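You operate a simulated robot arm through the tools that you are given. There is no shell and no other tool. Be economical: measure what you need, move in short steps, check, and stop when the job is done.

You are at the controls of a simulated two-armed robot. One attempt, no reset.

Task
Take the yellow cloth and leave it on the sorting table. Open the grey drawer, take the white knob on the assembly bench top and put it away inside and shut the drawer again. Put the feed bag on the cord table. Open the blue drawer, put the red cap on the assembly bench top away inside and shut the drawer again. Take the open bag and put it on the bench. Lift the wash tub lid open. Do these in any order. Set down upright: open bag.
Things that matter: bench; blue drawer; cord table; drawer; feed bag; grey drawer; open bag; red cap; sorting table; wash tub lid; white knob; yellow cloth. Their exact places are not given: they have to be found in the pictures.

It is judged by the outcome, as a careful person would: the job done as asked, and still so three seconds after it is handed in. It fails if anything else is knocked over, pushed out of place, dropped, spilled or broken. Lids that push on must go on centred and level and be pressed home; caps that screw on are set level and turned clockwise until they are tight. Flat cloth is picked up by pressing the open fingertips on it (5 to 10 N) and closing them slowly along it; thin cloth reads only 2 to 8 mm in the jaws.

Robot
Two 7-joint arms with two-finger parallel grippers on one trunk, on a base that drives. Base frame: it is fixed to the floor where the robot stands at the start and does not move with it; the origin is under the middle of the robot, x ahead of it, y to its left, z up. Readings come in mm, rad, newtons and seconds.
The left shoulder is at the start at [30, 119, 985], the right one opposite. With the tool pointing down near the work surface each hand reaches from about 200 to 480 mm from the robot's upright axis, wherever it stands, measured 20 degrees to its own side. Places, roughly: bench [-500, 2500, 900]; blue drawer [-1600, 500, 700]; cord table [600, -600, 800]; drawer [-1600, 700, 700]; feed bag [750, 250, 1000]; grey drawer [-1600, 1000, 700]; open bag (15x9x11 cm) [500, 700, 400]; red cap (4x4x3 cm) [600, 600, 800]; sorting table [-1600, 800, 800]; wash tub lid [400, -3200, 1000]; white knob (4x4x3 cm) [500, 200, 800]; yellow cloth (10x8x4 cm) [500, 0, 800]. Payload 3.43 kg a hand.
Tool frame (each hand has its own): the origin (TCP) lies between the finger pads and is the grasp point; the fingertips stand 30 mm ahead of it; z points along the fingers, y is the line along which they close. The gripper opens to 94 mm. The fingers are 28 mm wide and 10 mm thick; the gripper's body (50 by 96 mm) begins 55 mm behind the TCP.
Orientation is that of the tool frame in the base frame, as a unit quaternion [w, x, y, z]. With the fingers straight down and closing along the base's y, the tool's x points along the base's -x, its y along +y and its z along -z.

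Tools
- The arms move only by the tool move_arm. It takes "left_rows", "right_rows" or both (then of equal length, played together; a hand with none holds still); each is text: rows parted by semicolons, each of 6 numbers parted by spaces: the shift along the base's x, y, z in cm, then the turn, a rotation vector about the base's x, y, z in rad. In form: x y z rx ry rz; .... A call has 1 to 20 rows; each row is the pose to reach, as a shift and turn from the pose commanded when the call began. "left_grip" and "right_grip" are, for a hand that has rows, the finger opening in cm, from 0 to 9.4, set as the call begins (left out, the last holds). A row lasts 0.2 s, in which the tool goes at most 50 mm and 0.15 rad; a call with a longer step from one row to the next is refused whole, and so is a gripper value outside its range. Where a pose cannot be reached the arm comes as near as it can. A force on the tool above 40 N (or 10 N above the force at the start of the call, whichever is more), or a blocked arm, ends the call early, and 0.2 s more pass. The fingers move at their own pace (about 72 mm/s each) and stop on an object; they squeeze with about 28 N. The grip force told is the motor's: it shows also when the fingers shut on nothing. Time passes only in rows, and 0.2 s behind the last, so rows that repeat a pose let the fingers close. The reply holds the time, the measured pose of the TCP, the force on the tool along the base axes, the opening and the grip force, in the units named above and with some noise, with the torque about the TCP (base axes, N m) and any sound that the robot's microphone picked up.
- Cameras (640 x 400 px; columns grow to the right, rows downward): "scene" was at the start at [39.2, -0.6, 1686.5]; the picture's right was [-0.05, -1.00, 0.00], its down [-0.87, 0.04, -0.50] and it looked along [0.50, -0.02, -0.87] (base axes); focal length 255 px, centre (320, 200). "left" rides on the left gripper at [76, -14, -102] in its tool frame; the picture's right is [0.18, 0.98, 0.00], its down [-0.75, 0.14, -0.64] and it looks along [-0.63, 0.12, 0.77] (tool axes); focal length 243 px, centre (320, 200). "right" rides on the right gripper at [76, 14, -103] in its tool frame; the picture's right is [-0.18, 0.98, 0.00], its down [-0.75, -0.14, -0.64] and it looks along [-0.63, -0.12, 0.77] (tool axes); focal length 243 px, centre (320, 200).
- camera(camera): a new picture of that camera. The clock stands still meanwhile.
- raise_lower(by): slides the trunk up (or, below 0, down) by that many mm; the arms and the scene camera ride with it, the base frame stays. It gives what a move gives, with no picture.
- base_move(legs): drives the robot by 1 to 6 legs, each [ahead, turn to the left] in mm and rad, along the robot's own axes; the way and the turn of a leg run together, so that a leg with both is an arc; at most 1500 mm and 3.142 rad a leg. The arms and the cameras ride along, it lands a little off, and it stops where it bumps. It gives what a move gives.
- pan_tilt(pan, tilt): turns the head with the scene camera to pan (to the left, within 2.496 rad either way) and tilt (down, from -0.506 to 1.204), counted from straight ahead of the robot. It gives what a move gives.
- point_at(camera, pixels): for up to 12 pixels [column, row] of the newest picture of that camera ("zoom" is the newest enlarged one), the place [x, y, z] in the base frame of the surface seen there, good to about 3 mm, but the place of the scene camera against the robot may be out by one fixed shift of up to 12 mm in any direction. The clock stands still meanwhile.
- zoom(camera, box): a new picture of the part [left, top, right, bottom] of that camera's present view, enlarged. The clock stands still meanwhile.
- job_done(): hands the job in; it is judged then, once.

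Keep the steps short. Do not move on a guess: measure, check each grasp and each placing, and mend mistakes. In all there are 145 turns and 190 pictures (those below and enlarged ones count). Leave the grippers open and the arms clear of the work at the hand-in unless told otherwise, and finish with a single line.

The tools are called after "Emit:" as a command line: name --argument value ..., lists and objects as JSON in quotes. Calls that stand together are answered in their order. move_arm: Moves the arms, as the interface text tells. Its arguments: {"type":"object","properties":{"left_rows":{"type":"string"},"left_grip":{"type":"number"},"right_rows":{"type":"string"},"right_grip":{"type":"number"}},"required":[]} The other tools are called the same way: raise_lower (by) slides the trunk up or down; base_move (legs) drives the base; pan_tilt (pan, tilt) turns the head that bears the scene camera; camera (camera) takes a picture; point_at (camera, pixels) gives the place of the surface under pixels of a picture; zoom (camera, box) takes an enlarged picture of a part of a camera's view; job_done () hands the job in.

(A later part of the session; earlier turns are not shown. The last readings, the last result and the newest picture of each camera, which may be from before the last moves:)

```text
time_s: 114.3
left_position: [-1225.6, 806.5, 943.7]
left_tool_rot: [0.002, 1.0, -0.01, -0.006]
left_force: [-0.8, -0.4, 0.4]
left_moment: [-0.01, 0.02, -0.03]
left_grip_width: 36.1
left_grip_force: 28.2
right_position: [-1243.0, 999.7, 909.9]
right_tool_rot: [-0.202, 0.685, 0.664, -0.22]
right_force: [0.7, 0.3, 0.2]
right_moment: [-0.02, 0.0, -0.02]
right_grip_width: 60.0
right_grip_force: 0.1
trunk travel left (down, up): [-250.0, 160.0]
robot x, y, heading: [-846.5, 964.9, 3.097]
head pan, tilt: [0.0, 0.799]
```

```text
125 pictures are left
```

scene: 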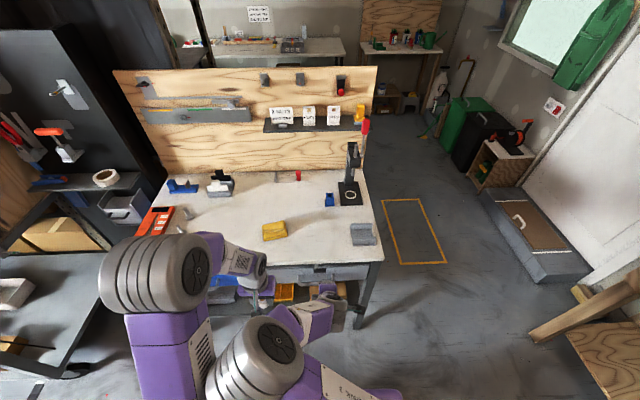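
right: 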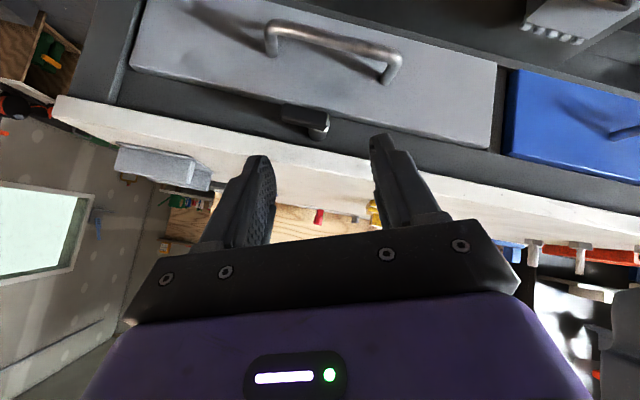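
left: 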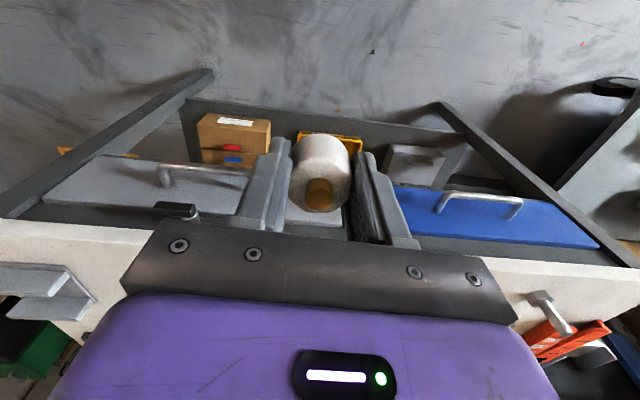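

Tilting with this roll draws the elbow inward. I undo the tilt, and turn to the opposite roll.

Emit:
move_arm --right_rows "0.5 1 1 0 -0.12 0; 1 2 2.5 0 -0.24 0; 1.5 3 4 0 -0.36 0; 2 5 5 0 -0.48 0; 2 7 5 0 -0.6 0; 2 9 5 0 -0.6 0; 2 10 5 0 -0.6 0"

Emit:
move_arm --right_rows "0 0 0 0 0 -0.149; 0 0 0 0 0 -0.298; 0 0 0 0 0 -0.447; 0 0 0 0 0 -0.596; 0 0 0 0 0 -0.745; 0 0 0 0 0 -0.894; 0 0 0 0 0 -1.043; 0 0 0 0 0 -1.192; 0 0 0 0 0 -1.341; 0 0 0 0 0 -1.49; 0 0 0 0 0 -1.639; 0 0 0 0 0 -1.788; 0 0 0 0 0 -1.937; 0 0 0 0 0 -2.086; 0 0 0 0 0 -2.235; 0 0 0 0 0 -2.384; 0 0 0 0 0 -2.533; 0 0 0 0 0 -2.682; 0 0 0 0 0 -2.831; 0 0 0 0 0 -2.98"

Emit:
camera --camera "scene"

```text
time_s: 115.9
left_position: [-1224.3, 809.9, 941.4]
left_tool_rot: [0.004, 1.0, -0.015, -0.002]
left_force: [-0.6, 0.4, -1.1]
left_moment: [-0.01, 0.0, 0.03]
left_grip_width: 36.4
left_grip_force: 27.7
right_position: [-1220.7, 1099.4, 952.9]
right_tool_rot: [-0.002, 0.706, 0.708, 0.0]
right_force: [-0.5, -0.5, 0.1]
right_moment: [0.03, 0.01, 0.0]
right_grip_width: 60.0
right_grip_force: 0.2
trunk travel left (down, up): [-250.0, 160.0]
robot x, y, heading: [-847.2, 960.3, 3.093]
head pan, tilt: [0.0, 0.799]
```

```text
time_s: 120.1
left_position: [-1223.8, 808.6, 943.7]
left_tool_rot: [0.004, 1.0, -0.016, -0.003]
left_force: [0.3, 0.4, 0.1]
left_moment: [0.02, -0.01, 0.0]
left_grip_width: 36.2
left_grip_force: 28.2
right_position: [-1219.4, 1099.7, 951.9]
right_tool_rot: [0.001, 0.761, -0.649, 0.001]
right_force: [-1.0, 0.6, 0.4]
right_moment: [-0.02, 0.02, 0.03]
right_grip_width: 60.1
right_grip_force: 0.1
trunk travel left (down, up): [-250.0, 160.0]
robot x, y, heading: [-847.1, 963.0, 3.099]
head pan, tilt: [0.0, 0.799]
```

```text
124 pictures are left
```

scene: 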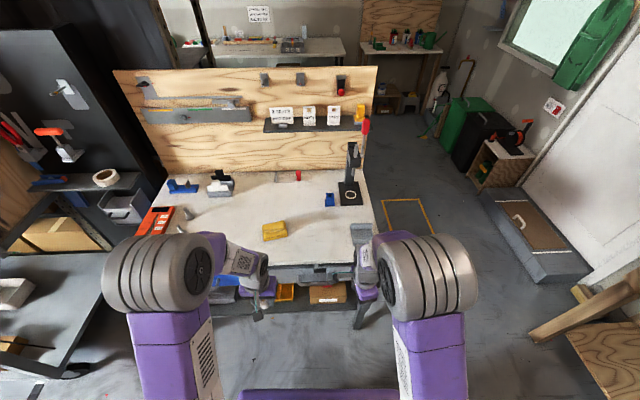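

Now tilt 0.6 rad with this roll, keeping the hand out to the right.

Emit:
move_arm --right_rows "0 0 -1 -0.01 0.12 -0.031; -0.5 -1 -2 -0.019 0.24 -0.062; -1 -2 -3.5 -0.029 0.36 -0.093; -1.5 -3 -5 -0.038 0.48 -0.124; -2 -4 -6 -0.048 0.599 -0.155; -2 -4 -6 -0.048 0.599 -0.155"

Emit:
camera --camera "scene"

Emit:
camera --camera "right"

```text
time_s: 121.5
left_position: [-1223.4, 809.4, 943.9]
left_tool_rot: [0.003, 1.0, -0.016, -0.003]
left_force: [0.7, -0.6, 0.3]
left_moment: [-0.01, 0.04, -0.02]
left_grip_width: 36.2
left_grip_force: 28.0
right_position: [-1239.3, 1059.5, 891.8]
right_tool_rot: [0.21, 0.676, -0.675, -0.208]
right_force: [-0.6, 0.1, 0.7]
right_moment: [0.03, 0.03, 0.01]
right_grip_width: 60.0
right_grip_force: 0.0
trunk travel left (down, up): [-250.0, 160.0]
robot x, y, heading: [-843.5, 960.3, 3.094]
head pan, tilt: [0.0, 0.799]
```

```text
123 pictures are left
```

scene: 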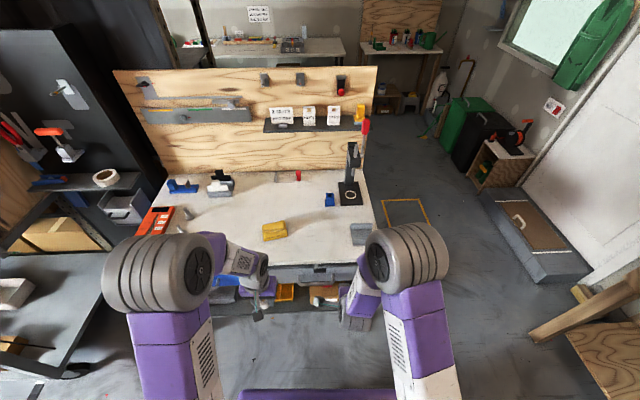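

```text
122 pictures are left
```

right: 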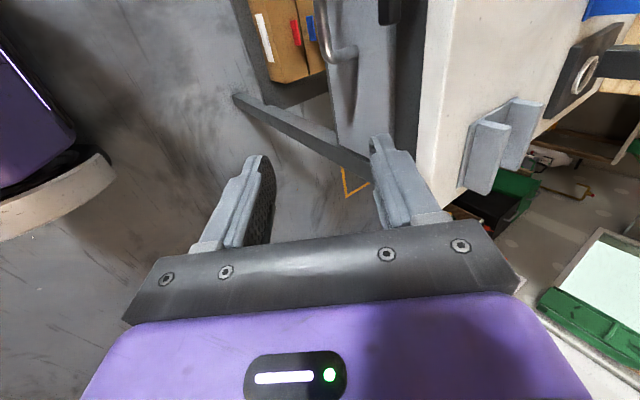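

Elbow stays out. I move the left hand up and aside, then bring the right hand to the standoff in front of the handle.

Emit:
move_arm --left_rows "1 -2 2 0 0 0; 2 -4 4 0 0 0; 3 -6 6 0 0 0; 3 -8 8 0 0 0; 3 -10 10 0 0 0; 3 -10 10 0 0 0; 3 -10 10 0 0 0" --right_rows "0 -2 -2 0 0.05 0; -1 -4.5 -4 0 0.1 0; -2.5 -7 -6 0 0.15 0; -4 -9 -8 0 0.2 0; -5.5 -11 -10 0 0.25 0; -6.9 -12.4 -11.8 0 0.25 0; -6.9 -12.4 -11.8 0 0.25 0"

Emit:
camera --camera "right"

Emit:
camera --camera "left"

```text
time_s: 123.1
left_position: [-1195.5, 707.8, 1042.1]
left_tool_rot: [0.004, 1.0, -0.016, -0.004]
left_force: [0.1, -0.8, -0.4]
left_moment: [0.01, 0.0, 0.03]
left_grip_width: 36.1
left_grip_force: 27.9
right_position: [-1308.2, 934.7, 772.4]
right_tool_rot: [0.293, 0.646, -0.642, -0.292]
right_force: [0.5, 0.2, -0.4]
right_moment: [-0.02, 0.02, 0.02]
right_grip_width: 60.1
right_grip_force: 0.1
trunk travel left (down, up): [-250.0, 160.0]
robot x, y, heading: [-852.9, 957.9, 3.095]
head pan, tilt: [0.0, 0.799]
```

```text
121 pictures are left
```

right: 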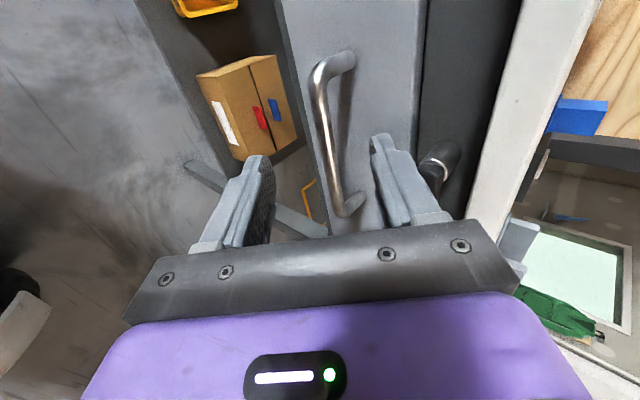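

```text
120 pictures are left
```

left: 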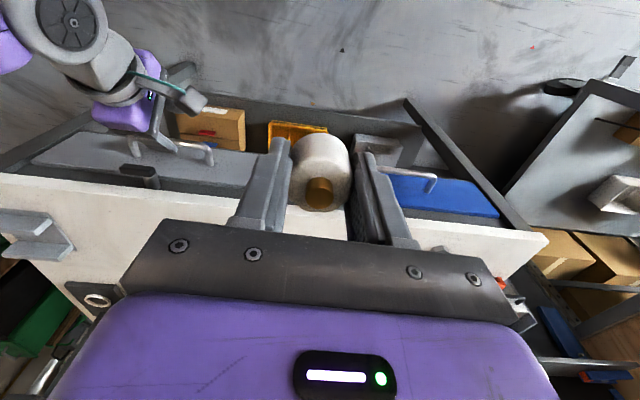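

The bar is right between the fingers. I measure it from here.

Emit:
point_at --camera "right" --pixels '[[322, 85], [325, 110], [330, 140], [335, 170], [340, 195], [365, 110], [345, 130], [345, 205]]'

```text
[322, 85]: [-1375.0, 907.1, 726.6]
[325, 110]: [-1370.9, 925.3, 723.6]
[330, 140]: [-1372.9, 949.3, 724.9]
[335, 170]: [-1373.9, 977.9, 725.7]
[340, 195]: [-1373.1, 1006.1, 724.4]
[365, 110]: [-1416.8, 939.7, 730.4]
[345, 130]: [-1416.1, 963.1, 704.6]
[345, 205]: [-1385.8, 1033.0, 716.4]
```

I move in to the bar and close.

Emit:
move_arm --right_rows "-2.2 0.3 -1.8 0 0 0; -4.4 0.3 -3.6 0 0 0; -5.6 0.3 -4.6 0 0 0; -6.3 0.3 -5.2 0 0 0; -6.3 0.3 -5.2 0 0 0"

Emit:
move_arm --right_rows "0 0 0 0 0 0; 0 0 0 0 0 0; 0 0 0 0 0 0; 0 0 0 0 0 0" --right_grip 0

Emit:
camera --camera "right"

```text
time_s: 124.2
left_position: [-1192.4, 709.4, 1043.7]
left_tool_rot: [0.003, 1.0, -0.016, -0.006]
left_force: [-0.7, 0.2, -0.8]
left_moment: [0.0, -0.01, 0.01]
left_grip_width: 36.1
left_grip_force: 28.3
right_position: [-1367.1, 935.9, 726.1]
right_tool_rot: [0.293, 0.645, -0.642, -0.292]
right_force: [20.8, 5.9, 20.0]
right_moment: [-0.01, 1.14, -0.37]
right_grip_width: 60.5
right_grip_force: 0.0
trunk travel left (down, up): [-250.0, 160.0]
robot x, y, heading: [-847.4, 962.0, 3.094]
head pan, tilt: [0.0, 0.799]
stopped in row 5 (right hand): the force on the tool passed its limit at 46 N (the readings are from after the stop); the commanded pose is now the measured one
```

```text
time_s: 125.2
left_position: [-1194.0, 709.0, 1042.6]
left_tool_rot: [0.003, 1.0, -0.017, -0.004]
left_force: [0.2, 0.5, -0.3]
left_moment: [0.0, 0.02, 0.02]
left_grip_width: 35.8
left_grip_force: 27.8
right_position: [-1369.1, 936.3, 723.0]
right_tool_rot: [0.292, 0.645, -0.643, -0.291]
right_force: [7.8, 1.7, 7.7]
right_moment: [0.17, 0.0, 0.29]
right_grip_width: 14.2
right_grip_force: 44.8
trunk travel left (down, up): [-250.0, 160.0]
robot x, y, heading: [-846.9, 958.8, 3.094]
head pan, tilt: [0.0, 0.799]
```

```text
119 pictures are left
```

right: 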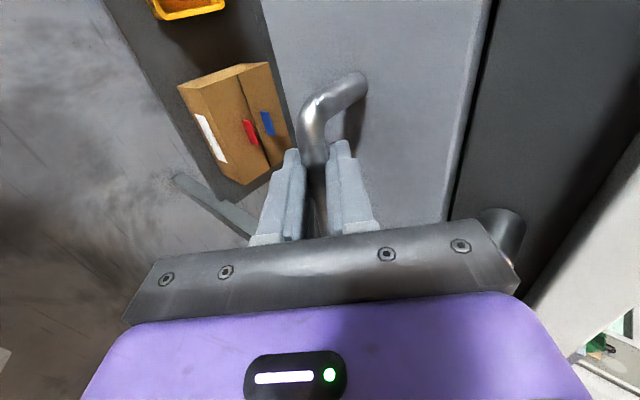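

The bar is gripped (14 mm). I try a short pull of 4 cm along +x.

Emit:
move_arm --right_rows "0.5 0 0 0 0 0; 1 0 0 0 0 0; 2 0 0 0 0 0; 3 0 0 0 0 0; 4 0 0 0 0 0; 4 0 0 0 0 0"

Emit:
camera --camera "right"

```text
time_s: 126.6
left_position: [-1195.1, 708.1, 1041.3]
left_tool_rot: [0.003, 1.0, -0.016, -0.004]
left_force: [-0.3, 1.3, 0.0]
left_moment: [-0.04, -0.01, 0.01]
left_grip_width: 36.0
left_grip_force: 27.8
right_position: [-1326.3, 936.6, 724.2]
right_tool_rot: [0.293, 0.645, -0.643, -0.291]
right_force: [-0.9, -3.2, 3.2]
right_moment: [0.56, 0.01, -0.18]
right_grip_width: 13.8
right_grip_force: 44.8
trunk travel left (down, up): [-250.0, 160.0]
robot x, y, heading: [-846.9, 964.2, 3.093]
head pan, tilt: [0.0, 0.799]
```

```text
118 pictures are left
```

right: 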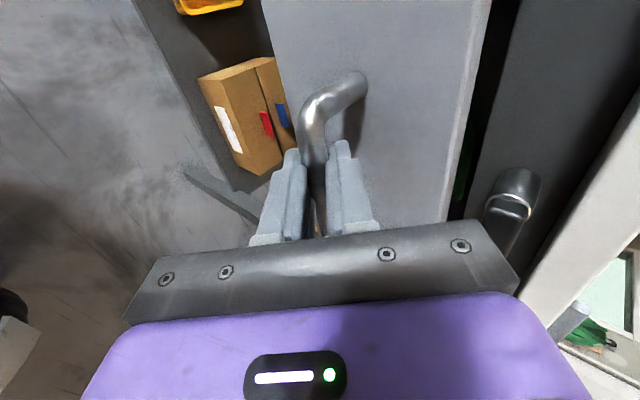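

The drawer is sliding. I pull 15 cm more.

Emit:
move_arm --right_rows "1.5 0 0 0 0 0; 3 0 0 0 0 0; 4.5 0 0 0 0 0; 6 0 0 0 0 0; 7.5 0 0 0 0 0; 9 0 0 0 0 0; 10.5 0 0 0 0 0; 12 0 0 0 0 0; 13.5 0 0 0 0 0; 15 0 0 0 0 0; 15 0 0 0 0 0"

Emit:
camera --camera "scene"

Emit:
camera --camera "left"

```text
time_s: 128.5
left_position: [-1196.3, 709.2, 1041.3]
left_tool_rot: [0.003, 1.0, -0.015, -0.004]
left_force: [-0.2, -0.3, -1.1]
left_moment: [-0.03, 0.0, 0.01]
left_grip_width: 36.1
left_grip_force: 28.0
right_position: [-1208.0, 936.0, 722.6]
right_tool_rot: [0.296, 0.644, -0.642, -0.294]
right_force: [0.6, -1.7, 12.5]
right_moment: [0.69, -0.01, -0.13]
right_grip_width: 13.7
right_grip_force: 45.4
trunk travel left (down, up): [-250.0, 160.0]
robot x, y, heading: [-848.8, 962.8, 3.098]
head pan, tilt: [0.0, 0.799]
stopped in row 9 (right hand): the force on the tool passed its limit at 41 N (the readings are from after the stop); the commanded pose is now the measured one
```

```text
117 pictures are left
```

scene: 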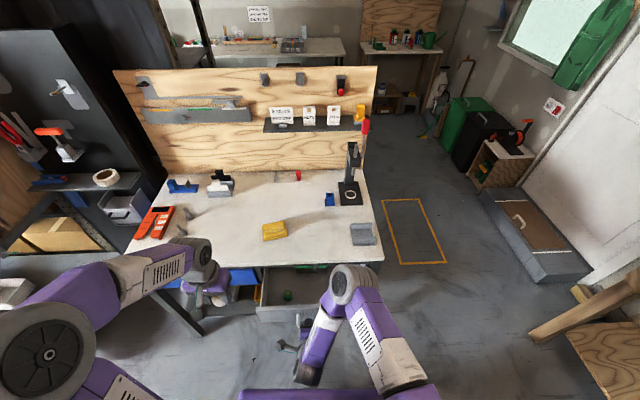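

```text
116 pictures are left
```

left: 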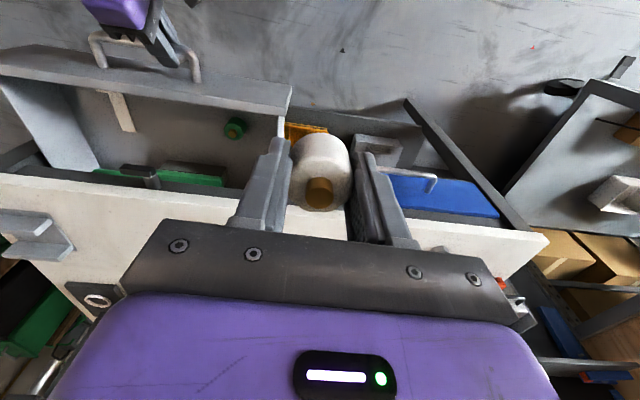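

The drawer is open about 16 cm (end stop). I measure its inside.

Emit:
zoom --camera "left" --box '[0, 30, 320, 220]'

Emit:
point_at --camera "left" --pixels '[[180, 125], [180, 150], [120, 110], [234, 128], [70, 100], [100, 130], [200, 180], [150, 75], [270, 130], [150, 160], [210, 115]]'

```text
2.00 times, centred on (160, 125) of left
```

zoom: 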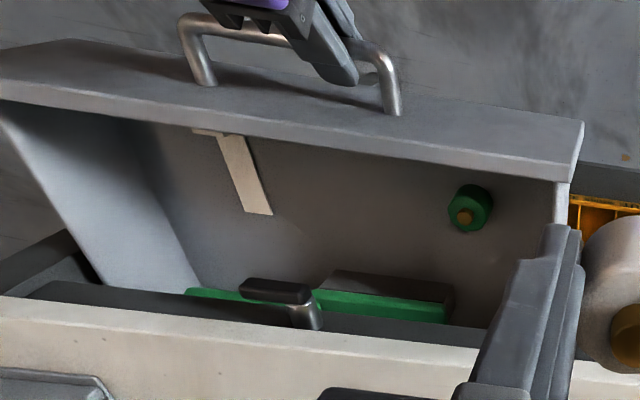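

```text
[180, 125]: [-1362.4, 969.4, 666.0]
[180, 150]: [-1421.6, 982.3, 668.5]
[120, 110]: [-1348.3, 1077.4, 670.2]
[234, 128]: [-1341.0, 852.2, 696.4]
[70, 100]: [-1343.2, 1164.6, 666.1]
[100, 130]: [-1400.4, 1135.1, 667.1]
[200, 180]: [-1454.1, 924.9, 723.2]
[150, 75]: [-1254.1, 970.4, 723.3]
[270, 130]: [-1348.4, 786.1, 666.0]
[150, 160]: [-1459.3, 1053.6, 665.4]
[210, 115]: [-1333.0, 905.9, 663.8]
```

Floor of drawer z≈666; free spot near (-1330, 940). I release the handle and move the right hand off to the right.

Emit:
move_arm --right_rows "0 0 0 0 0 0; 0 0 0 0 0 0; 1.5 0 1.5 0 0 0; 4 0 4 0 0 0; 6 2 7 0 0 0; 6 6 9 0 0 0; 6 10 11 0 0 0; 6 14 13 0 0 0; 6 18 15 0 0 0; 6 18 15 0 0 0" --right_grip 6

Emit:
move_arm --left_rows "-2 4 0 0 0 0; -4 8 0 0 0 0; -6 12 0 0 0 0; -8 16 0 0 0 0; -10 19.5 0 0 0 0; -12 23 -2 0 0 0; -13.5 23.2 -6 0 0 0; -13.5 23.2 -10.5 0 0 0; -13.5 23.2 -15 0 0 0; -13.5 23.2 -15 0 0 0"

Emit:
camera --camera "left"

Emit:
camera --camera "scene"

```text
time_s: 129.8
left_position: [-1195.4, 709.7, 1040.9]
left_tool_rot: [0.003, 1.0, -0.016, -0.004]
left_force: [0.1, 0.4, -0.5]
left_moment: [0.02, 0.02, -0.02]
left_grip_width: 36.0
left_grip_force: 27.6
right_position: [-1207.6, 956.3, 803.3]
right_tool_rot: [-0.337, -0.581, 0.655, 0.346]
right_force: [-0.2, -0.5, 0.7]
right_moment: [-0.01, -0.01, -0.02]
right_grip_width: 60.1
right_grip_force: 0.1
trunk travel left (down, up): [-250.0, 160.0]
robot x, y, heading: [-846.1, 960.8, 3.099]
head pan, tilt: [0.0, 0.799]
stopped in row 6 (right hand): the arm was blocked; the commanded pose is now the measured one
```

```text
time_s: 132.0
left_position: [-1327.9, 939.8, 889.2]
left_tool_rot: [0.003, 1.0, -0.016, -0.004]
left_force: [1.0, -0.1, -0.9]
left_moment: [0.0, 0.02, 0.01]
left_grip_width: 36.4
left_grip_force: 27.8
right_position: [-1207.3, 955.8, 802.1]
right_tool_rot: [-0.337, -0.58, 0.655, 0.347]
right_force: [-0.7, 1.0, 0.0]
right_moment: [-0.01, 0.0, -0.01]
right_grip_width: 59.9
right_grip_force: 0.0
trunk travel left (down, up): [-250.0, 160.0]
robot x, y, heading: [-850.2, 964.3, 3.096]
head pan, tilt: [0.0, 0.799]
```

```text
114 pictures are left
```

left: 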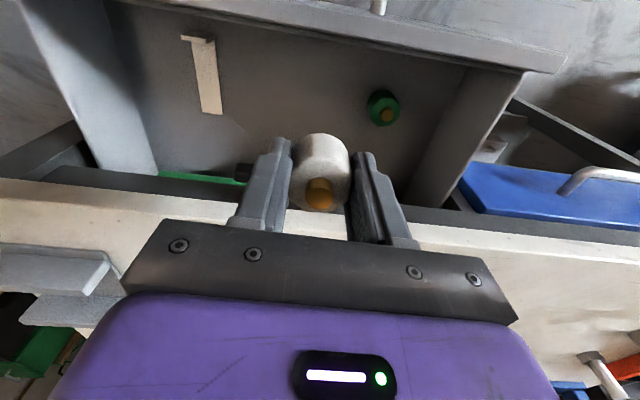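

```text
113 pictures are left
```

scene: 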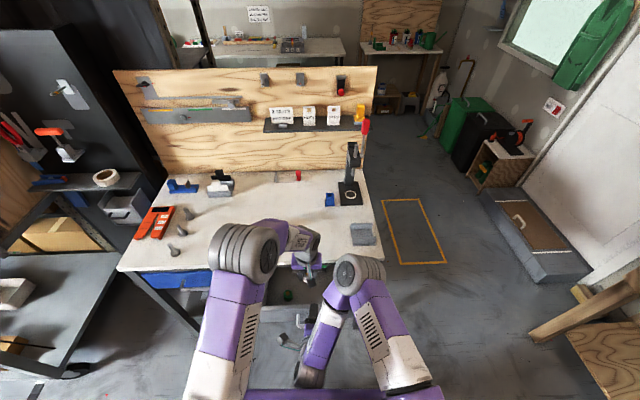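

The right arm was blocked part-way. I move it right while un-tilting it, to clear space for the left hand.

Emit:
move_arm --right_rows "0 1.5 1 0 -0.12 0; 0 3 2 0 -0.24 0; 0 5 3 0 -0.36 0; -1 8 4 0 -0.48 0; -2 11 6 0 -0.6 0; -2 14 8 0 -0.6 0; -2 16 10 0 -0.6 0; -2 16 10 0 -0.6 0"

Emit:
camera --camera "scene"

```text
time_s: 133.8
left_position: [-1327.4, 940.8, 888.5]
left_tool_rot: [0.003, 1.0, -0.016, -0.003]
left_force: [0.0, 0.0, -0.7]
left_moment: [-0.04, 0.02, 0.03]
left_grip_width: 35.9
left_grip_force: 28.0
right_position: [-1226.5, 1115.8, 902.2]
right_tool_rot: [-0.127, -0.657, 0.726, 0.158]
right_force: [0.8, -0.1, -0.8]
right_moment: [0.01, -0.02, -0.02]
right_grip_width: 60.0
right_grip_force: 0.0
trunk travel left (down, up): [-250.0, 160.0]
robot x, y, heading: [-846.7, 961.1, 3.095]
head pan, tilt: [0.0, 0.799]
```

```text
112 pictures are left
```

scene: 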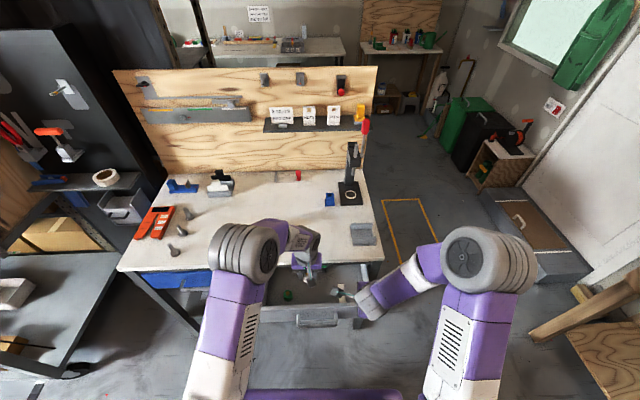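

Clear. I lower the knob into the drawer.

Emit:
move_arm --left_rows "0 0 -4 0 0 0; 0 0 -8 0 0 0; 0 0 -12 0 0 0; 0 0 -15.5 0 0 0; 0 0 -17.5 0 0 0; 0 0 -18.5 0 0 0; 0 0 -18.8 0 0 0; 0 0 -18.8 0 0 0"

Emit:
camera --camera "left"

```text
time_s: 135.6
left_position: [-1331.1, 940.5, 702.5]
left_tool_rot: [0.003, 1.0, -0.016, -0.003]
left_force: [-0.1, -0.5, -1.0]
left_moment: [-0.01, -0.02, -0.01]
left_grip_width: 36.2
left_grip_force: 27.7
right_position: [-1226.1, 1115.6, 902.3]
right_tool_rot: [-0.127, -0.657, 0.726, 0.158]
right_force: [-0.7, 0.7, 0.8]
right_moment: [-0.01, -0.04, -0.01]
right_grip_width: 59.9
right_grip_force: 0.0
trunk travel left (down, up): [-250.0, 160.0]
robot x, y, heading: [-846.9, 957.7, 3.092]
head pan, tilt: [0.0, 0.799]
```

```text
111 pictures are left
```

left: 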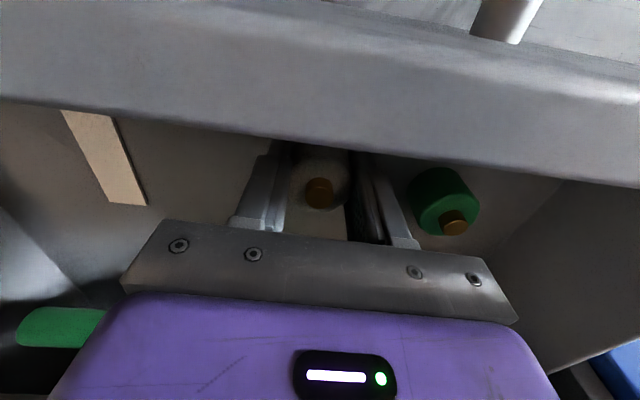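

A couple of mm more to touch, then open to 6 cm and rise.

Emit:
move_arm --left_rows "0 0 -0.3 0 0 0; 0 0 -0.4 0 0 0; 0 0 -0.4 0 0 0"

Emit:
move_arm --left_rows "0 0 0 0 0 0; 0 0 0 0 0 0; 0 0 0 0 0 0; 0 0 3 0 0 0; 0 0 7 0 0 0; 0 0 11 0 0 0; 0 0 15 0 0 0; 0 -2 19 0 0 0; 1 -5 22 0 0 0; 2 -8 24 0 0 0; 4 -12 25 0 0 0; 5 -16 25 0 0 0; 6 -20 25 0 0 0" --left_grip 6

Emit:
camera --camera "left"

Emit:
camera --camera "scene"

```text
time_s: 136.4
left_position: [-1331.4, 940.9, 699.0]
left_tool_rot: [0.003, 1.0, -0.015, -0.004]
left_force: [-0.1, -0.5, -0.7]
left_moment: [0.01, 0.02, -0.02]
left_grip_width: 36.0
left_grip_force: 27.8
right_position: [-1226.0, 1115.6, 902.2]
right_tool_rot: [-0.128, -0.657, 0.726, 0.158]
right_force: [0.5, 0.1, 0.3]
right_moment: [0.01, -0.03, 0.02]
right_grip_width: 60.0
right_grip_force: 0.0
trunk travel left (down, up): [-250.0, 160.0]
robot x, y, heading: [-846.7, 961.8, 3.094]
head pan, tilt: [0.0, 0.799]
```

```text
time_s: 139.2
left_position: [-1269.6, 736.7, 947.2]
left_tool_rot: [0.003, 1.0, -0.016, -0.004]
left_force: [-0.2, 0.1, -0.3]
left_moment: [0.0, 0.01, -0.02]
left_grip_width: 59.9
left_grip_force: 0.0
right_position: [-1226.6, 1114.7, 903.0]
right_tool_rot: [-0.128, -0.657, 0.726, 0.158]
right_force: [-1.2, -0.2, 0.1]
right_moment: [-0.02, -0.01, 0.0]
right_grip_width: 60.0
right_grip_force: 0.1
trunk travel left (down, up): [-250.0, 160.0]
robot x, y, heading: [-848.3, 961.9, 3.095]
head pan, tilt: [0.0, 0.799]
```

```text
110 pictures are left
```

left: 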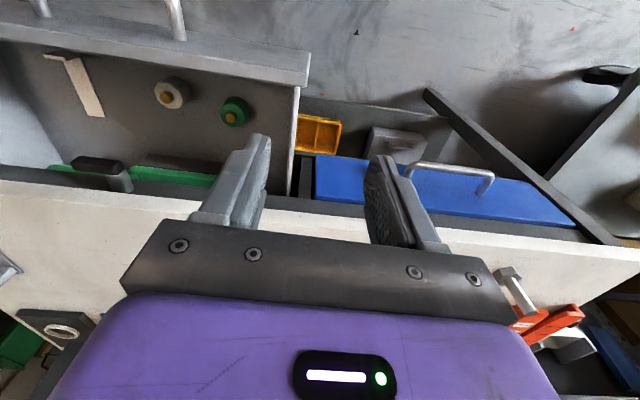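

```text
109 pictures are left
```

scene: 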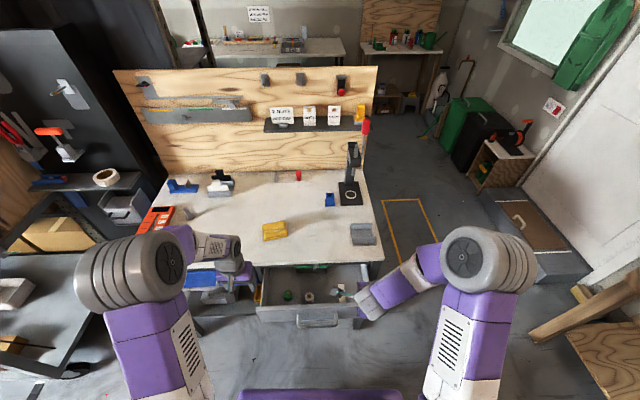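

The knob is in the drawer beside the green one. Now I bring the left hand, closed, in front of the handle bar to push the drawer shut.

Emit:
move_arm --left_rows "3 3 0 0 0.1 0; 6 6.5 0 0 0.2 0; 8 10 0 0 0.3 0; 10 14 0 0 0.3 0; 11 18 0 0 0.3 0; 11 20 -2 0 0.3 0; 11 20 -6 0 0.3 0; 11 20 -10 0 0.3 0; 11 20 -14 0 0.3 0; 11 20 -18 0 0.3 0; 11 20 -21 0 0.3 0; 11 20 -21 0 0.3 0" --left_grip 0

Emit:
camera --camera "left"

```text
time_s: 141.8
left_position: [-1156.6, 942.0, 739.9]
left_tool_rot: [0.005, 0.988, -0.016, -0.152]
left_force: [0.4, -0.2, 0.1]
left_moment: [0.02, -0.01, 0.03]
left_grip_width: 0.0
left_grip_force: 28.1
left hand out of reach, approached as far as the arm can: row 4
right_position: [-1226.9, 1115.4, 902.5]
right_tool_rot: [-0.129, -0.657, 0.726, 0.159]
right_force: [-0.7, 0.3, -0.2]
right_moment: [-0.01, 0.0, 0.02]
right_grip_width: 60.0
right_grip_force: 0.0
trunk travel left (down, up): [-250.0, 160.0]
robot x, y, heading: [-844.5, 961.9, 3.095]
head pan, tilt: [0.0, 0.799]
```

```text
108 pictures are left
```

left: 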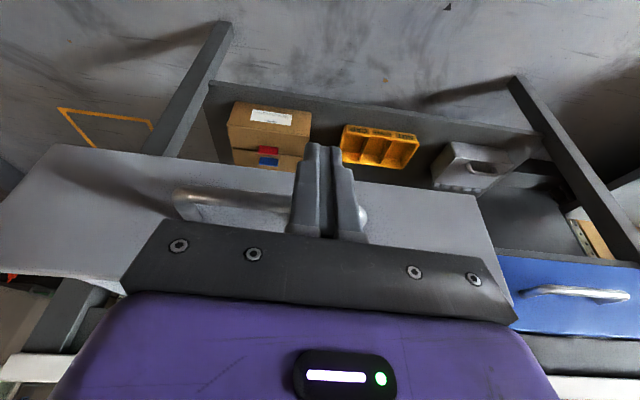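

I push along -x until it is shut.

Emit:
move_arm --left_rows "-1.5 0 0 0 0 0; -3 0 0 0 0 0; -4.5 0 0 0 0 0; -6 0 0 0 0 0; -7.5 0 0 0 0 0; -9 0 0 0 0 0; -10.5 0 0 0 0 0; -12 0 0 0 0 0; -13.5 0 0 0 0 0; -15 0 0 0 0 0; -16.5 0 0 0 0 0; -17.5 0 0 0 0 0; -18.3 0 0 0 0 0; -18.9 0 0 0 0 0; -19.5 0 0 0 0 0; -19.5 0 0 0 0 0"

Emit:
camera --camera "left"

```text
time_s: 145.2
left_position: [-1346.8, 939.7, 739.1]
left_tool_rot: [0.008, 0.989, -0.015, -0.146]
left_force: [32.6, 2.6, 1.4]
left_moment: [0.36, -0.76, -0.08]
left_grip_width: 0.0
left_grip_force: 27.8
right_position: [-1224.2, 1115.2, 903.8]
right_tool_rot: [-0.13, -0.656, 0.726, 0.159]
right_force: [0.4, 0.6, 0.2]
right_moment: [-0.05, -0.02, 0.01]
right_grip_width: 59.9
right_grip_force: 0.0
trunk travel left (down, up): [-250.0, 160.0]
robot x, y, heading: [-847.6, 962.3, 3.097]
head pan, tilt: [0.0, 0.799]
```

```text
107 pictures are left
```

left: 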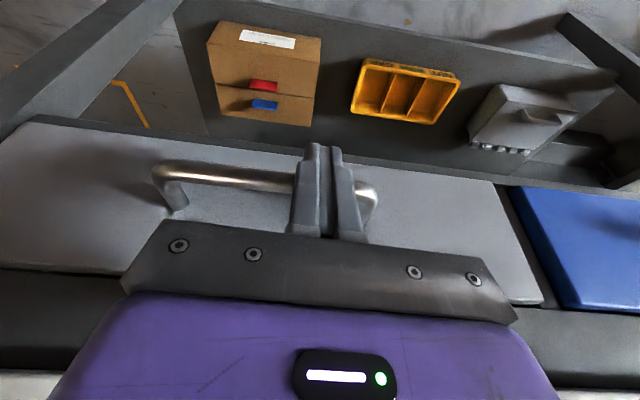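

The push ended at 32 N with the drawer flush. I back the left hand off, raise it, and bring the right hand back upright at the same time.

Emit:
move_arm --left_rows "2 0 0 0 0 0; 5 0 0 0 0 0; 8 0 0 0 0 0; 11 -1 2 0 -0.1 0; 12 -3 5 0 -0.2 0; 12 -6 9 0 -0.3 0; 12 -9 13 0 -0.3 0; 12 -12 17 0 -0.3 0; 12 -15 21 0 -0.3 0; 12 -18 25 0 -0.3 0; 12 -20 27 0 -0.3 0; 12 -20 27 0 -0.3 0; 12 -20 27 0 -0.3 0" --right_rows "0 0.5 1 0.0245 -0.03 0.137; 0 1 2 0.049 -0.06 0.274; 0 1 3 0.0735 -0.09 0.411; 0 1 4 0.098 -0.12 0.548; 0 1 5 0.1225 -0.15 0.685; 0 1 6 0.147 -0.18 0.8225; 0 1 7 0.1715 -0.21 0.96; 0 1 8 0.196 -0.24 1.097; 0 1 8 0.2205 -0.27 1.234; 0 1 8 0.245 -0.3 1.371; 0 1 8 0.27 -0.33 1.508; 0 1 8 0.294 -0.36 1.645; 0 1 8 0.294 -0.36 1.645"

Emit:
camera --camera "left"

Emit:
camera --camera "scene"

```text
time_s: 148.0
left_position: [-1237.2, 738.2, 1010.6]
left_tool_rot: [0.003, 1.0, -0.015, -0.004]
left_force: [0.3, -0.3, 0.5]
left_moment: [0.02, -0.03, 0.02]
left_grip_width: 0.4
left_grip_force: 27.9
right_position: [-1226.5, 1126.0, 983.7]
right_tool_rot: [-0.002, 1.0, 0.002, 0.0]
right_force: [0.4, -0.2, 0.4]
right_moment: [0.02, -0.01, 0.01]
right_grip_width: 60.0
right_grip_force: 0.1
trunk travel left (down, up): [-250.0, 160.0]
robot x, y, heading: [-847.3, 961.0, 3.094]
head pan, tilt: [0.0, 0.799]
```

```text
106 pictures are left
```

left: 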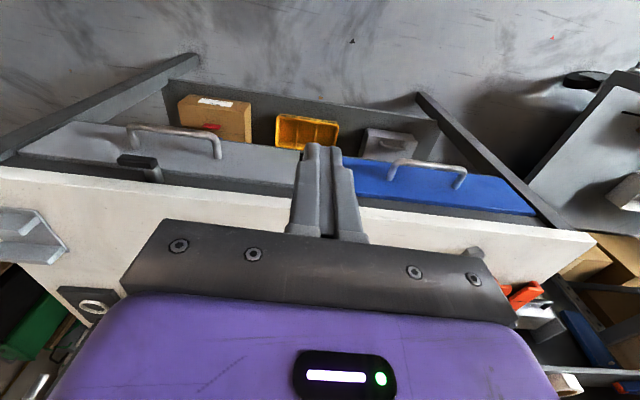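

```text
105 pictures are left
```

scene: 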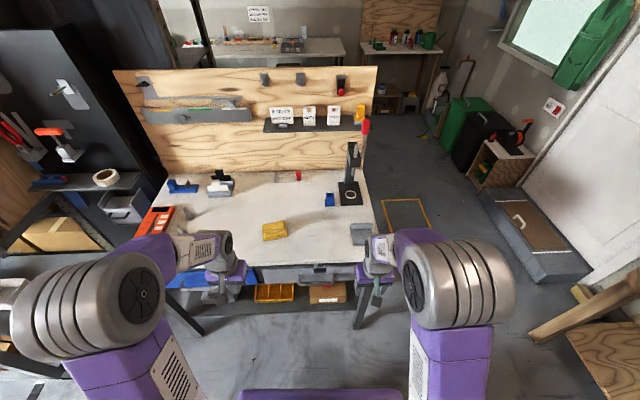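

I verify the grey front is flush, then turn around to look under the assembly bench for the open bag.

Emit:
point_at --camera "left" --pixels '[[250, 165], [100, 150], [370, 180], [480, 200], [215, 145]]'

Emit:
base_move --legs '[[-100, 0], [0, -3.09], [350, -0.3], [0, 0.3]]'

Emit:
pan_tilt --pan 0 --tilt 0.75

Emit:
camera --camera "scene"

```text
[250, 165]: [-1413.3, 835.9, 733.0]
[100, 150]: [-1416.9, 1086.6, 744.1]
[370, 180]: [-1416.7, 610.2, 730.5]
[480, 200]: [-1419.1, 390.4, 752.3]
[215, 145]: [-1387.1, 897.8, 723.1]
```

```text
time_s: 159.4
left_position: [-3.3, 1106.7, 1010.4]
left_tool_rot: [0.003, 0.02, 1.0, 0.004]
left_force: [1.2, 0.5, 0.8]
left_moment: [-0.02, -0.02, 0.02]
left_grip_width: 0.1
left_grip_force: 28.1
right_position: [-16.1, 720.0, 982.9]
right_tool_rot: [0.001, 0.003, 1.0, -0.001]
right_force: [-0.3, 0.7, -0.1]
right_moment: [0.0, 0.04, 0.02]
right_grip_width: 60.1
right_grip_force: 0.1
trunk travel left (down, up): [-250.0, 160.0]
robot x, y, heading: [-395.8, 887.9, -0.058]
head pan, tilt: [0.0, 0.799]
```

```text
time_s: 160.0
left_position: [-2.7, 1106.9, 1009.7]
left_tool_rot: [0.003, 0.02, 1.0, 0.004]
left_force: [-0.3, 0.1, 0.0]
left_moment: [0.01, 0.01, -0.01]
left_grip_width: 0.0
left_grip_force: 28.3
right_position: [-17.6, 718.5, 983.8]
right_tool_rot: [0.001, 0.003, 1.0, -0.001]
right_force: [-0.5, -0.2, -0.1]
right_moment: [0.03, -0.01, 0.04]
right_grip_width: 60.0
right_grip_force: 0.1
trunk travel left (down, up): [-250.0, 160.0]
robot x, y, heading: [-397.9, 885.7, -0.055]
head pan, tilt: [0.0, 0.75]
```

```text
104 pictures are left
```

scene: 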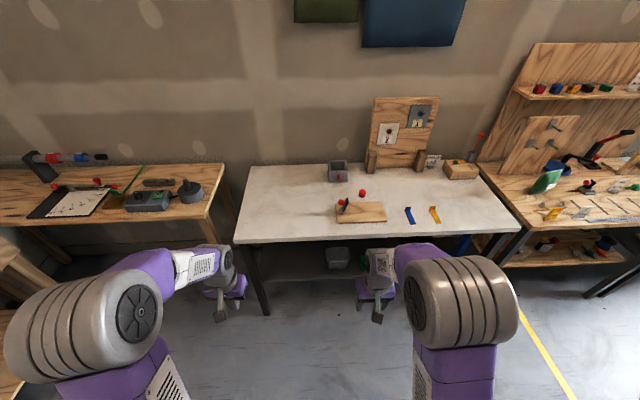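

A grey thing shows under the bench at (338,258). I lower the trunk to look under the bench and zoom.

Emit:
raise_lower --by -240

Emit:
pan_tilt --pan 0.1 --tilt 0.6

Emit:
camera --camera "scene"

Emit:
zoom --camera "scene" --box '[220, 180, 480, 340]'

Emit:
camera --camera "right"

```text
time_s: 162.5
left_position: [-3.5, 1105.3, 770.0]
left_tool_rot: [0.004, 0.02, 1.0, 0.004]
left_force: [0.1, 0.1, 0.2]
left_moment: [0.0, 0.02, -0.02]
left_grip_width: 0.2
left_grip_force: 27.8
right_position: [-16.7, 718.1, 743.0]
right_tool_rot: [0.001, 0.003, 1.0, -0.001]
right_force: [-0.3, 0.5, -0.3]
right_moment: [-0.01, -0.02, -0.01]
right_grip_width: 59.8
right_grip_force: 0.1
trunk travel left (down, up): [-10.0, 400.0]
robot x, y, heading: [-396.9, 886.4, -0.058]
head pan, tilt: [0.0, 0.75]
```

```text
time_s: 163.2
left_position: [-2.8, 1106.3, 770.0]
left_tool_rot: [0.003, 0.02, 1.0, 0.003]
left_force: [-0.7, -0.4, 0.1]
left_moment: [0.01, -0.01, 0.02]
left_grip_width: 0.0
left_grip_force: 28.1
right_position: [-17.9, 719.6, 744.6]
right_tool_rot: [0.001, 0.004, 1.0, -0.002]
right_force: [0.0, 0.6, -0.5]
right_moment: [0.0, 0.0, 0.02]
right_grip_width: 60.1
right_grip_force: 0.2
trunk travel left (down, up): [-10.0, 400.0]
robot x, y, heading: [-397.8, 889.8, -0.056]
head pan, tilt: [0.099, 0.6]
```

```text
103 pictures are left
```

scene: 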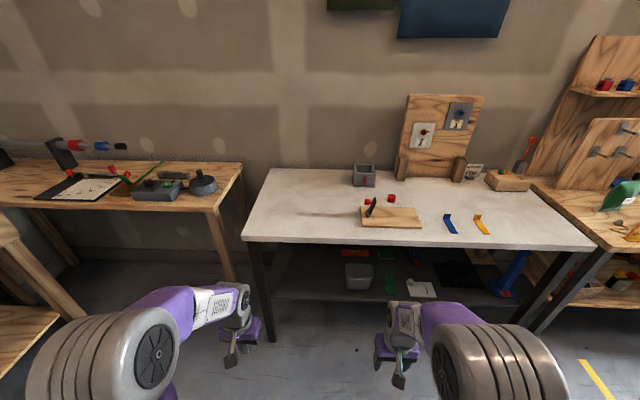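

```text
2.46 times, centred on (350, 260) of scene
```

zoom: 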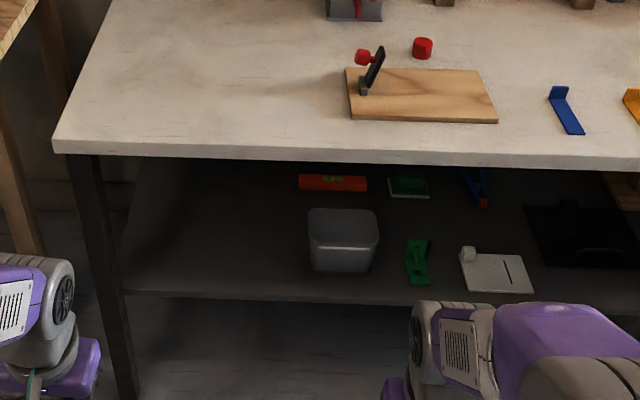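

```text
101 pictures are left
```

right: 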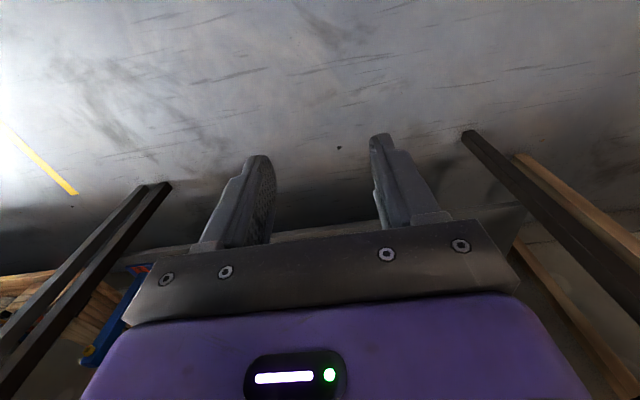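

The grey open-topped container at zoom (343,240) is the open bag on the lower shelf. I measure it.

Emit:
point_at --camera "zoom" --pixels '[[310, 212], [378, 212], [312, 245], [378, 245], [316, 265], [372, 268], [345, 258], [345, 225], [345, 214], [330, 290], [417, 262], [340, 165]]'

Emit:
zoom --camera "scene" --box '[320, 250, 420, 310]'

```text
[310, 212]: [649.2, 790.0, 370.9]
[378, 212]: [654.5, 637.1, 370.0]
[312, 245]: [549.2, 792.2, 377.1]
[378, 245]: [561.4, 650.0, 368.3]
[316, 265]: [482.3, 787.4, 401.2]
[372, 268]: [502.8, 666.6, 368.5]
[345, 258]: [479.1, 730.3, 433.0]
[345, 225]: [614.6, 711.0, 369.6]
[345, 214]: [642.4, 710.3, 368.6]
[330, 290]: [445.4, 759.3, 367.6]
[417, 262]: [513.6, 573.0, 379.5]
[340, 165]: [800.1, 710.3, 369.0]
```

```text
6.40 times, centred on (370, 280) of scene
```

zoom: 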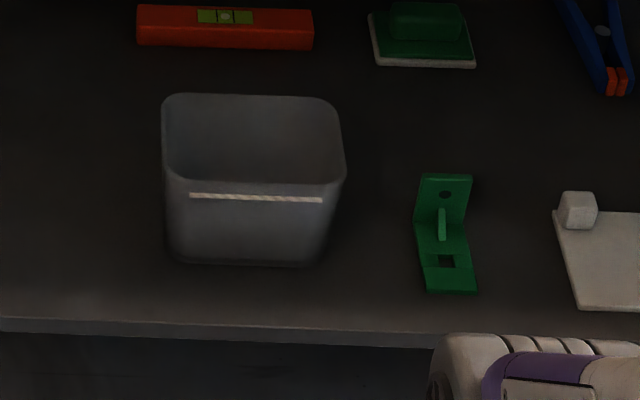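

Emit:
point_at --camera "zoom" --pixels '[[255, 190], [255, 230], [250, 258], [255, 98], [255, 140], [255, 170], [167, 140], [340, 150], [175, 190], [330, 190], [200, 110], [310, 110]]'

```text
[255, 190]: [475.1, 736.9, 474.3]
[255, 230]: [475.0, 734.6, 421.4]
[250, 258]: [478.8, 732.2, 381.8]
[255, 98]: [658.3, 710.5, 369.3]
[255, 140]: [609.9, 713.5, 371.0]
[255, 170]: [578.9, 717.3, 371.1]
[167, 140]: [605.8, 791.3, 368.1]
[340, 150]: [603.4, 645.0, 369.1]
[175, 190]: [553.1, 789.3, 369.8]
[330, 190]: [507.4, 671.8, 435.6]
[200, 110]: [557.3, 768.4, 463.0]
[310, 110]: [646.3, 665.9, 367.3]
```

The bag: front wall x≈475, back ≈565, y ≈ 660–810, rim z≈480. I will pinch its left side wall with the left hand, tilted forward 45°. First I retract and tilt the hands in free space.

Emit:
move_arm --left_rows "-1.5 0 -1 0 -0.12 0; -3 0 -2.5 0 -0.24 0; -4.5 0 -4 0 -0.36 0; -6 0 -6 0 -0.48 0; -7.5 0 -8 0 -0.6 0; -9 0 -10 0 -0.72 0; -10 0 -12 0 -0.8 0; -10 0 -12 0 -0.8 0" --right_rows "-2 0 0 0 0 0; -4 0 0 0 0 0; -6 0 0 0 0 0; -8 0 0 0 0 0; -10 0 0 0 0 0; -12 0 0 0 0 0; -14 0 0 0 0 0; -14 0 0 0 0 0" --left_grip 6

Emit:
camera --camera "scene"

```text
time_s: 165.0
left_position: [-37.3, 1146.5, 594.9]
left_tool_rot: [0.393, 0.018, 0.919, 0.01]
left_force: [0.9, 0.6, 0.1]
left_moment: [-0.01, 0.02, 0.0]
left_grip_width: 60.1
left_grip_force: 0.0
left hand out of reach, approached as far as the arm can: row 3, 4, 5, 6, 7, 8
right_position: [-135.3, 720.1, 746.1]
right_tool_rot: [-0.001, 0.004, 1.0, -0.002]
right_force: [-0.4, -0.6, 0.2]
right_moment: [-0.02, 0.0, -0.01]
right_grip_width: 60.0
right_grip_force: 0.0
right hand out of reach, approached as far as the arm can: row 7, 8
trunk travel left (down, up): [-10.0, 400.0]
robot x, y, heading: [-390.3, 885.7, -0.054]
head pan, tilt: [0.099, 0.6]
```

```text
99 pictures are left
```

scene: 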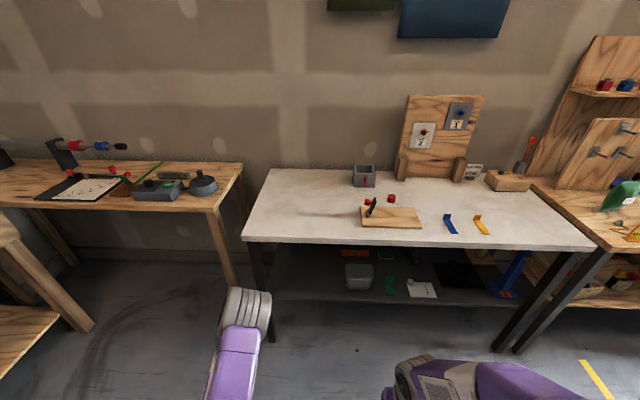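

I drive so the left hand comes in front of the bag, short of the bench.

Emit:
base_move --legs '[[0, -0.67], [490, 0], [0, 0.724]]'

Emit:
camera --camera "left"

Emit:
camera --camera "scene"

```text
time_s: 171.5
left_position: [302.0, 854.8, 593.5]
left_tool_rot: [0.393, -0.008, 0.919, 0.021]
left_force: [0.6, -0.1, -0.3]
left_moment: [0.0, 0.02, 0.0]
left_grip_width: 60.1
left_grip_force: 0.1
right_position: [226.6, 424.1, 748.9]
right_tool_rot: [0.0, -0.024, 1.0, -0.002]
right_force: [-0.4, 1.2, 0.3]
right_moment: [0.0, 0.01, 0.01]
right_grip_width: 59.5
right_grip_force: 0.1
trunk travel left (down, up): [-10.0, 400.0]
robot x, y, heading: [-39.2, 576.0, -0.0]
head pan, tilt: [0.099, 0.6]
```

```text
98 pictures are left
```

left: 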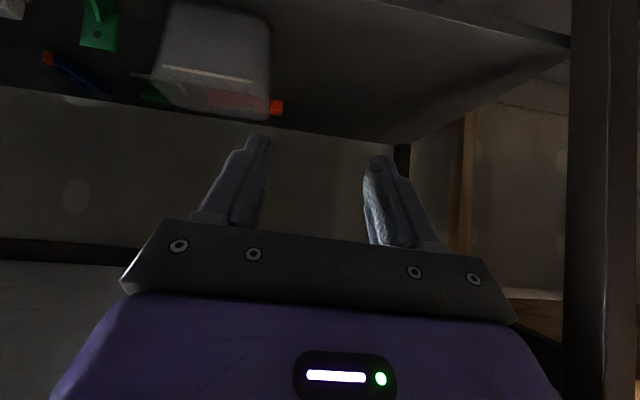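

```text
97 pictures are left
```

scene: 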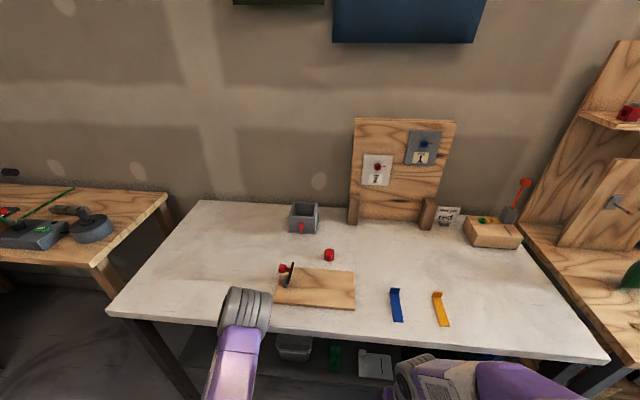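

The bag is translucent. I measure its rim, the bench leg on the right of the left picture, and my left elbow.

Emit:
zoom --camera "left" --box '[80, 0, 320, 150]'

Emit:
point_at --camera "left" --pixels '[[210, 75], [165, 70], [250, 80], [175, 95], [260, 100], [265, 60], [160, 10], [215, 40], [590, 100], [590, 300], [500, 20], [570, 45]]'

Emit:
point_at --camera "scene" --pixels '[[250, 295], [235, 330], [430, 375], [300, 345], [285, 352]]'

```text
2.67 times, centred on (200, 75) of left
```

zoom: 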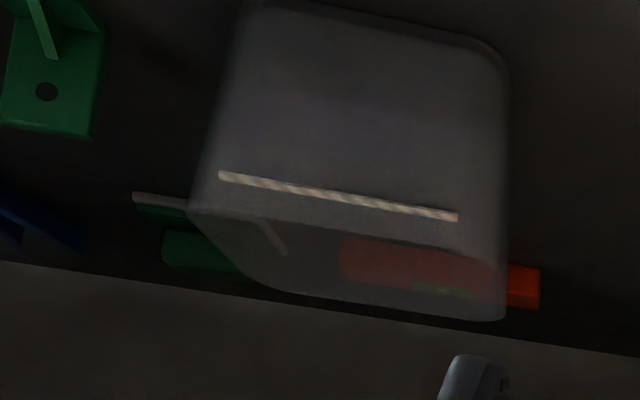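

```text
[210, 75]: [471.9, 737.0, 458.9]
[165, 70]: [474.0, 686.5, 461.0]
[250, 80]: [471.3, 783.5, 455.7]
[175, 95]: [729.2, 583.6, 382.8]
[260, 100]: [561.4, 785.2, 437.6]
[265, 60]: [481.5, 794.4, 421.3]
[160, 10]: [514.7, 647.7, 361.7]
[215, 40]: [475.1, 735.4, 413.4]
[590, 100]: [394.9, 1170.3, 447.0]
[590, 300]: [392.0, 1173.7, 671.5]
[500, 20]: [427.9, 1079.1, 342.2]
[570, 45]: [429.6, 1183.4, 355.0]
```

```text
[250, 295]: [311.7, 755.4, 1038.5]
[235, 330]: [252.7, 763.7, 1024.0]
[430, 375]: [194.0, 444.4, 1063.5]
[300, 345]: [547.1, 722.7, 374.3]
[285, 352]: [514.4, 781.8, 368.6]
```

My left elbow rides above the bench height, so reaching under from here would hit the bench edge. I back off and stretch the arm out forward and low, then drive in.

Emit:
base_move --legs '[[-480, 0]]'

Emit:
move_arm --left_rows "4.5 0 -1 0 0 0; 9 0 -2 0 0 0; 13.5 -0.5 -3 0 0 0; 18 -1 -4 0 0 0; 22.5 -1.5 -5 0 0 0; 27 -2 -6 0 0 0; 31.5 -2.5 -7 0 0 0; 36 -3 -7.5 0 0 0; 40 -3.5 -7.5 0 0 0; 43 -3.5 -7.5 0 0 0; 43 -3.5 -7.5 0 0 0"

Emit:
camera --camera "scene"

```text
time_s: 174.3
left_position: [-162.5, 856.4, 594.9]
left_tool_rot: [0.393, -0.009, 0.919, 0.023]
left_force: [-0.9, -0.3, -0.4]
left_moment: [-0.03, 0.0, -0.04]
left_grip_width: 59.8
left_grip_force: 0.0
right_position: [-236.7, 425.2, 748.9]
right_tool_rot: [0.001, -0.024, 1.0, -0.003]
right_force: [-0.1, 0.6, 0.2]
right_moment: [0.02, 0.01, -0.02]
right_grip_width: 60.1
right_grip_force: 0.0
trunk travel left (down, up): [-10.0, 400.0]
robot x, y, heading: [-504.6, 576.7, -0.005]
head pan, tilt: [0.099, 0.6]
```

```text
time_s: 176.7
left_position: [250.9, 820.1, 524.0]
left_tool_rot: [0.391, -0.008, 0.92, 0.022]
left_force: [-0.4, 0.4, 0.8]
left_moment: [0.02, -0.01, 0.0]
left_grip_width: 59.8
left_grip_force: 0.2
left hand out of reach, approached as far as the arm can: row 10, 11
right_position: [-237.2, 424.5, 746.7]
right_tool_rot: [0.0, -0.023, 1.0, -0.001]
right_force: [0.6, -0.9, 0.2]
right_moment: [0.01, 0.05, 0.03]
right_grip_width: 60.1
right_grip_force: 0.0
trunk travel left (down, up): [-10.0, 400.0]
robot x, y, heading: [-502.0, 575.3, 0.001]
head pan, tilt: [0.099, 0.6]
```

```text
95 pictures are left
```

scene: 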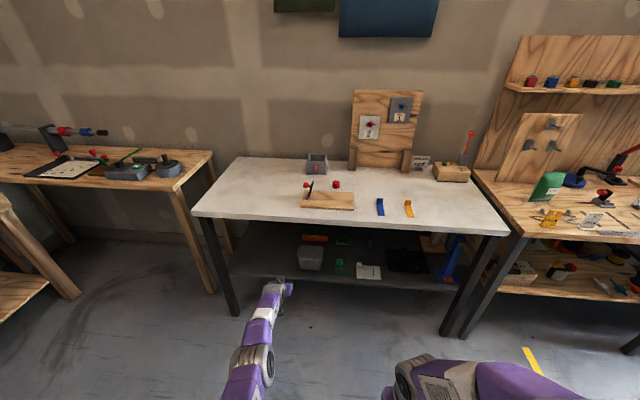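

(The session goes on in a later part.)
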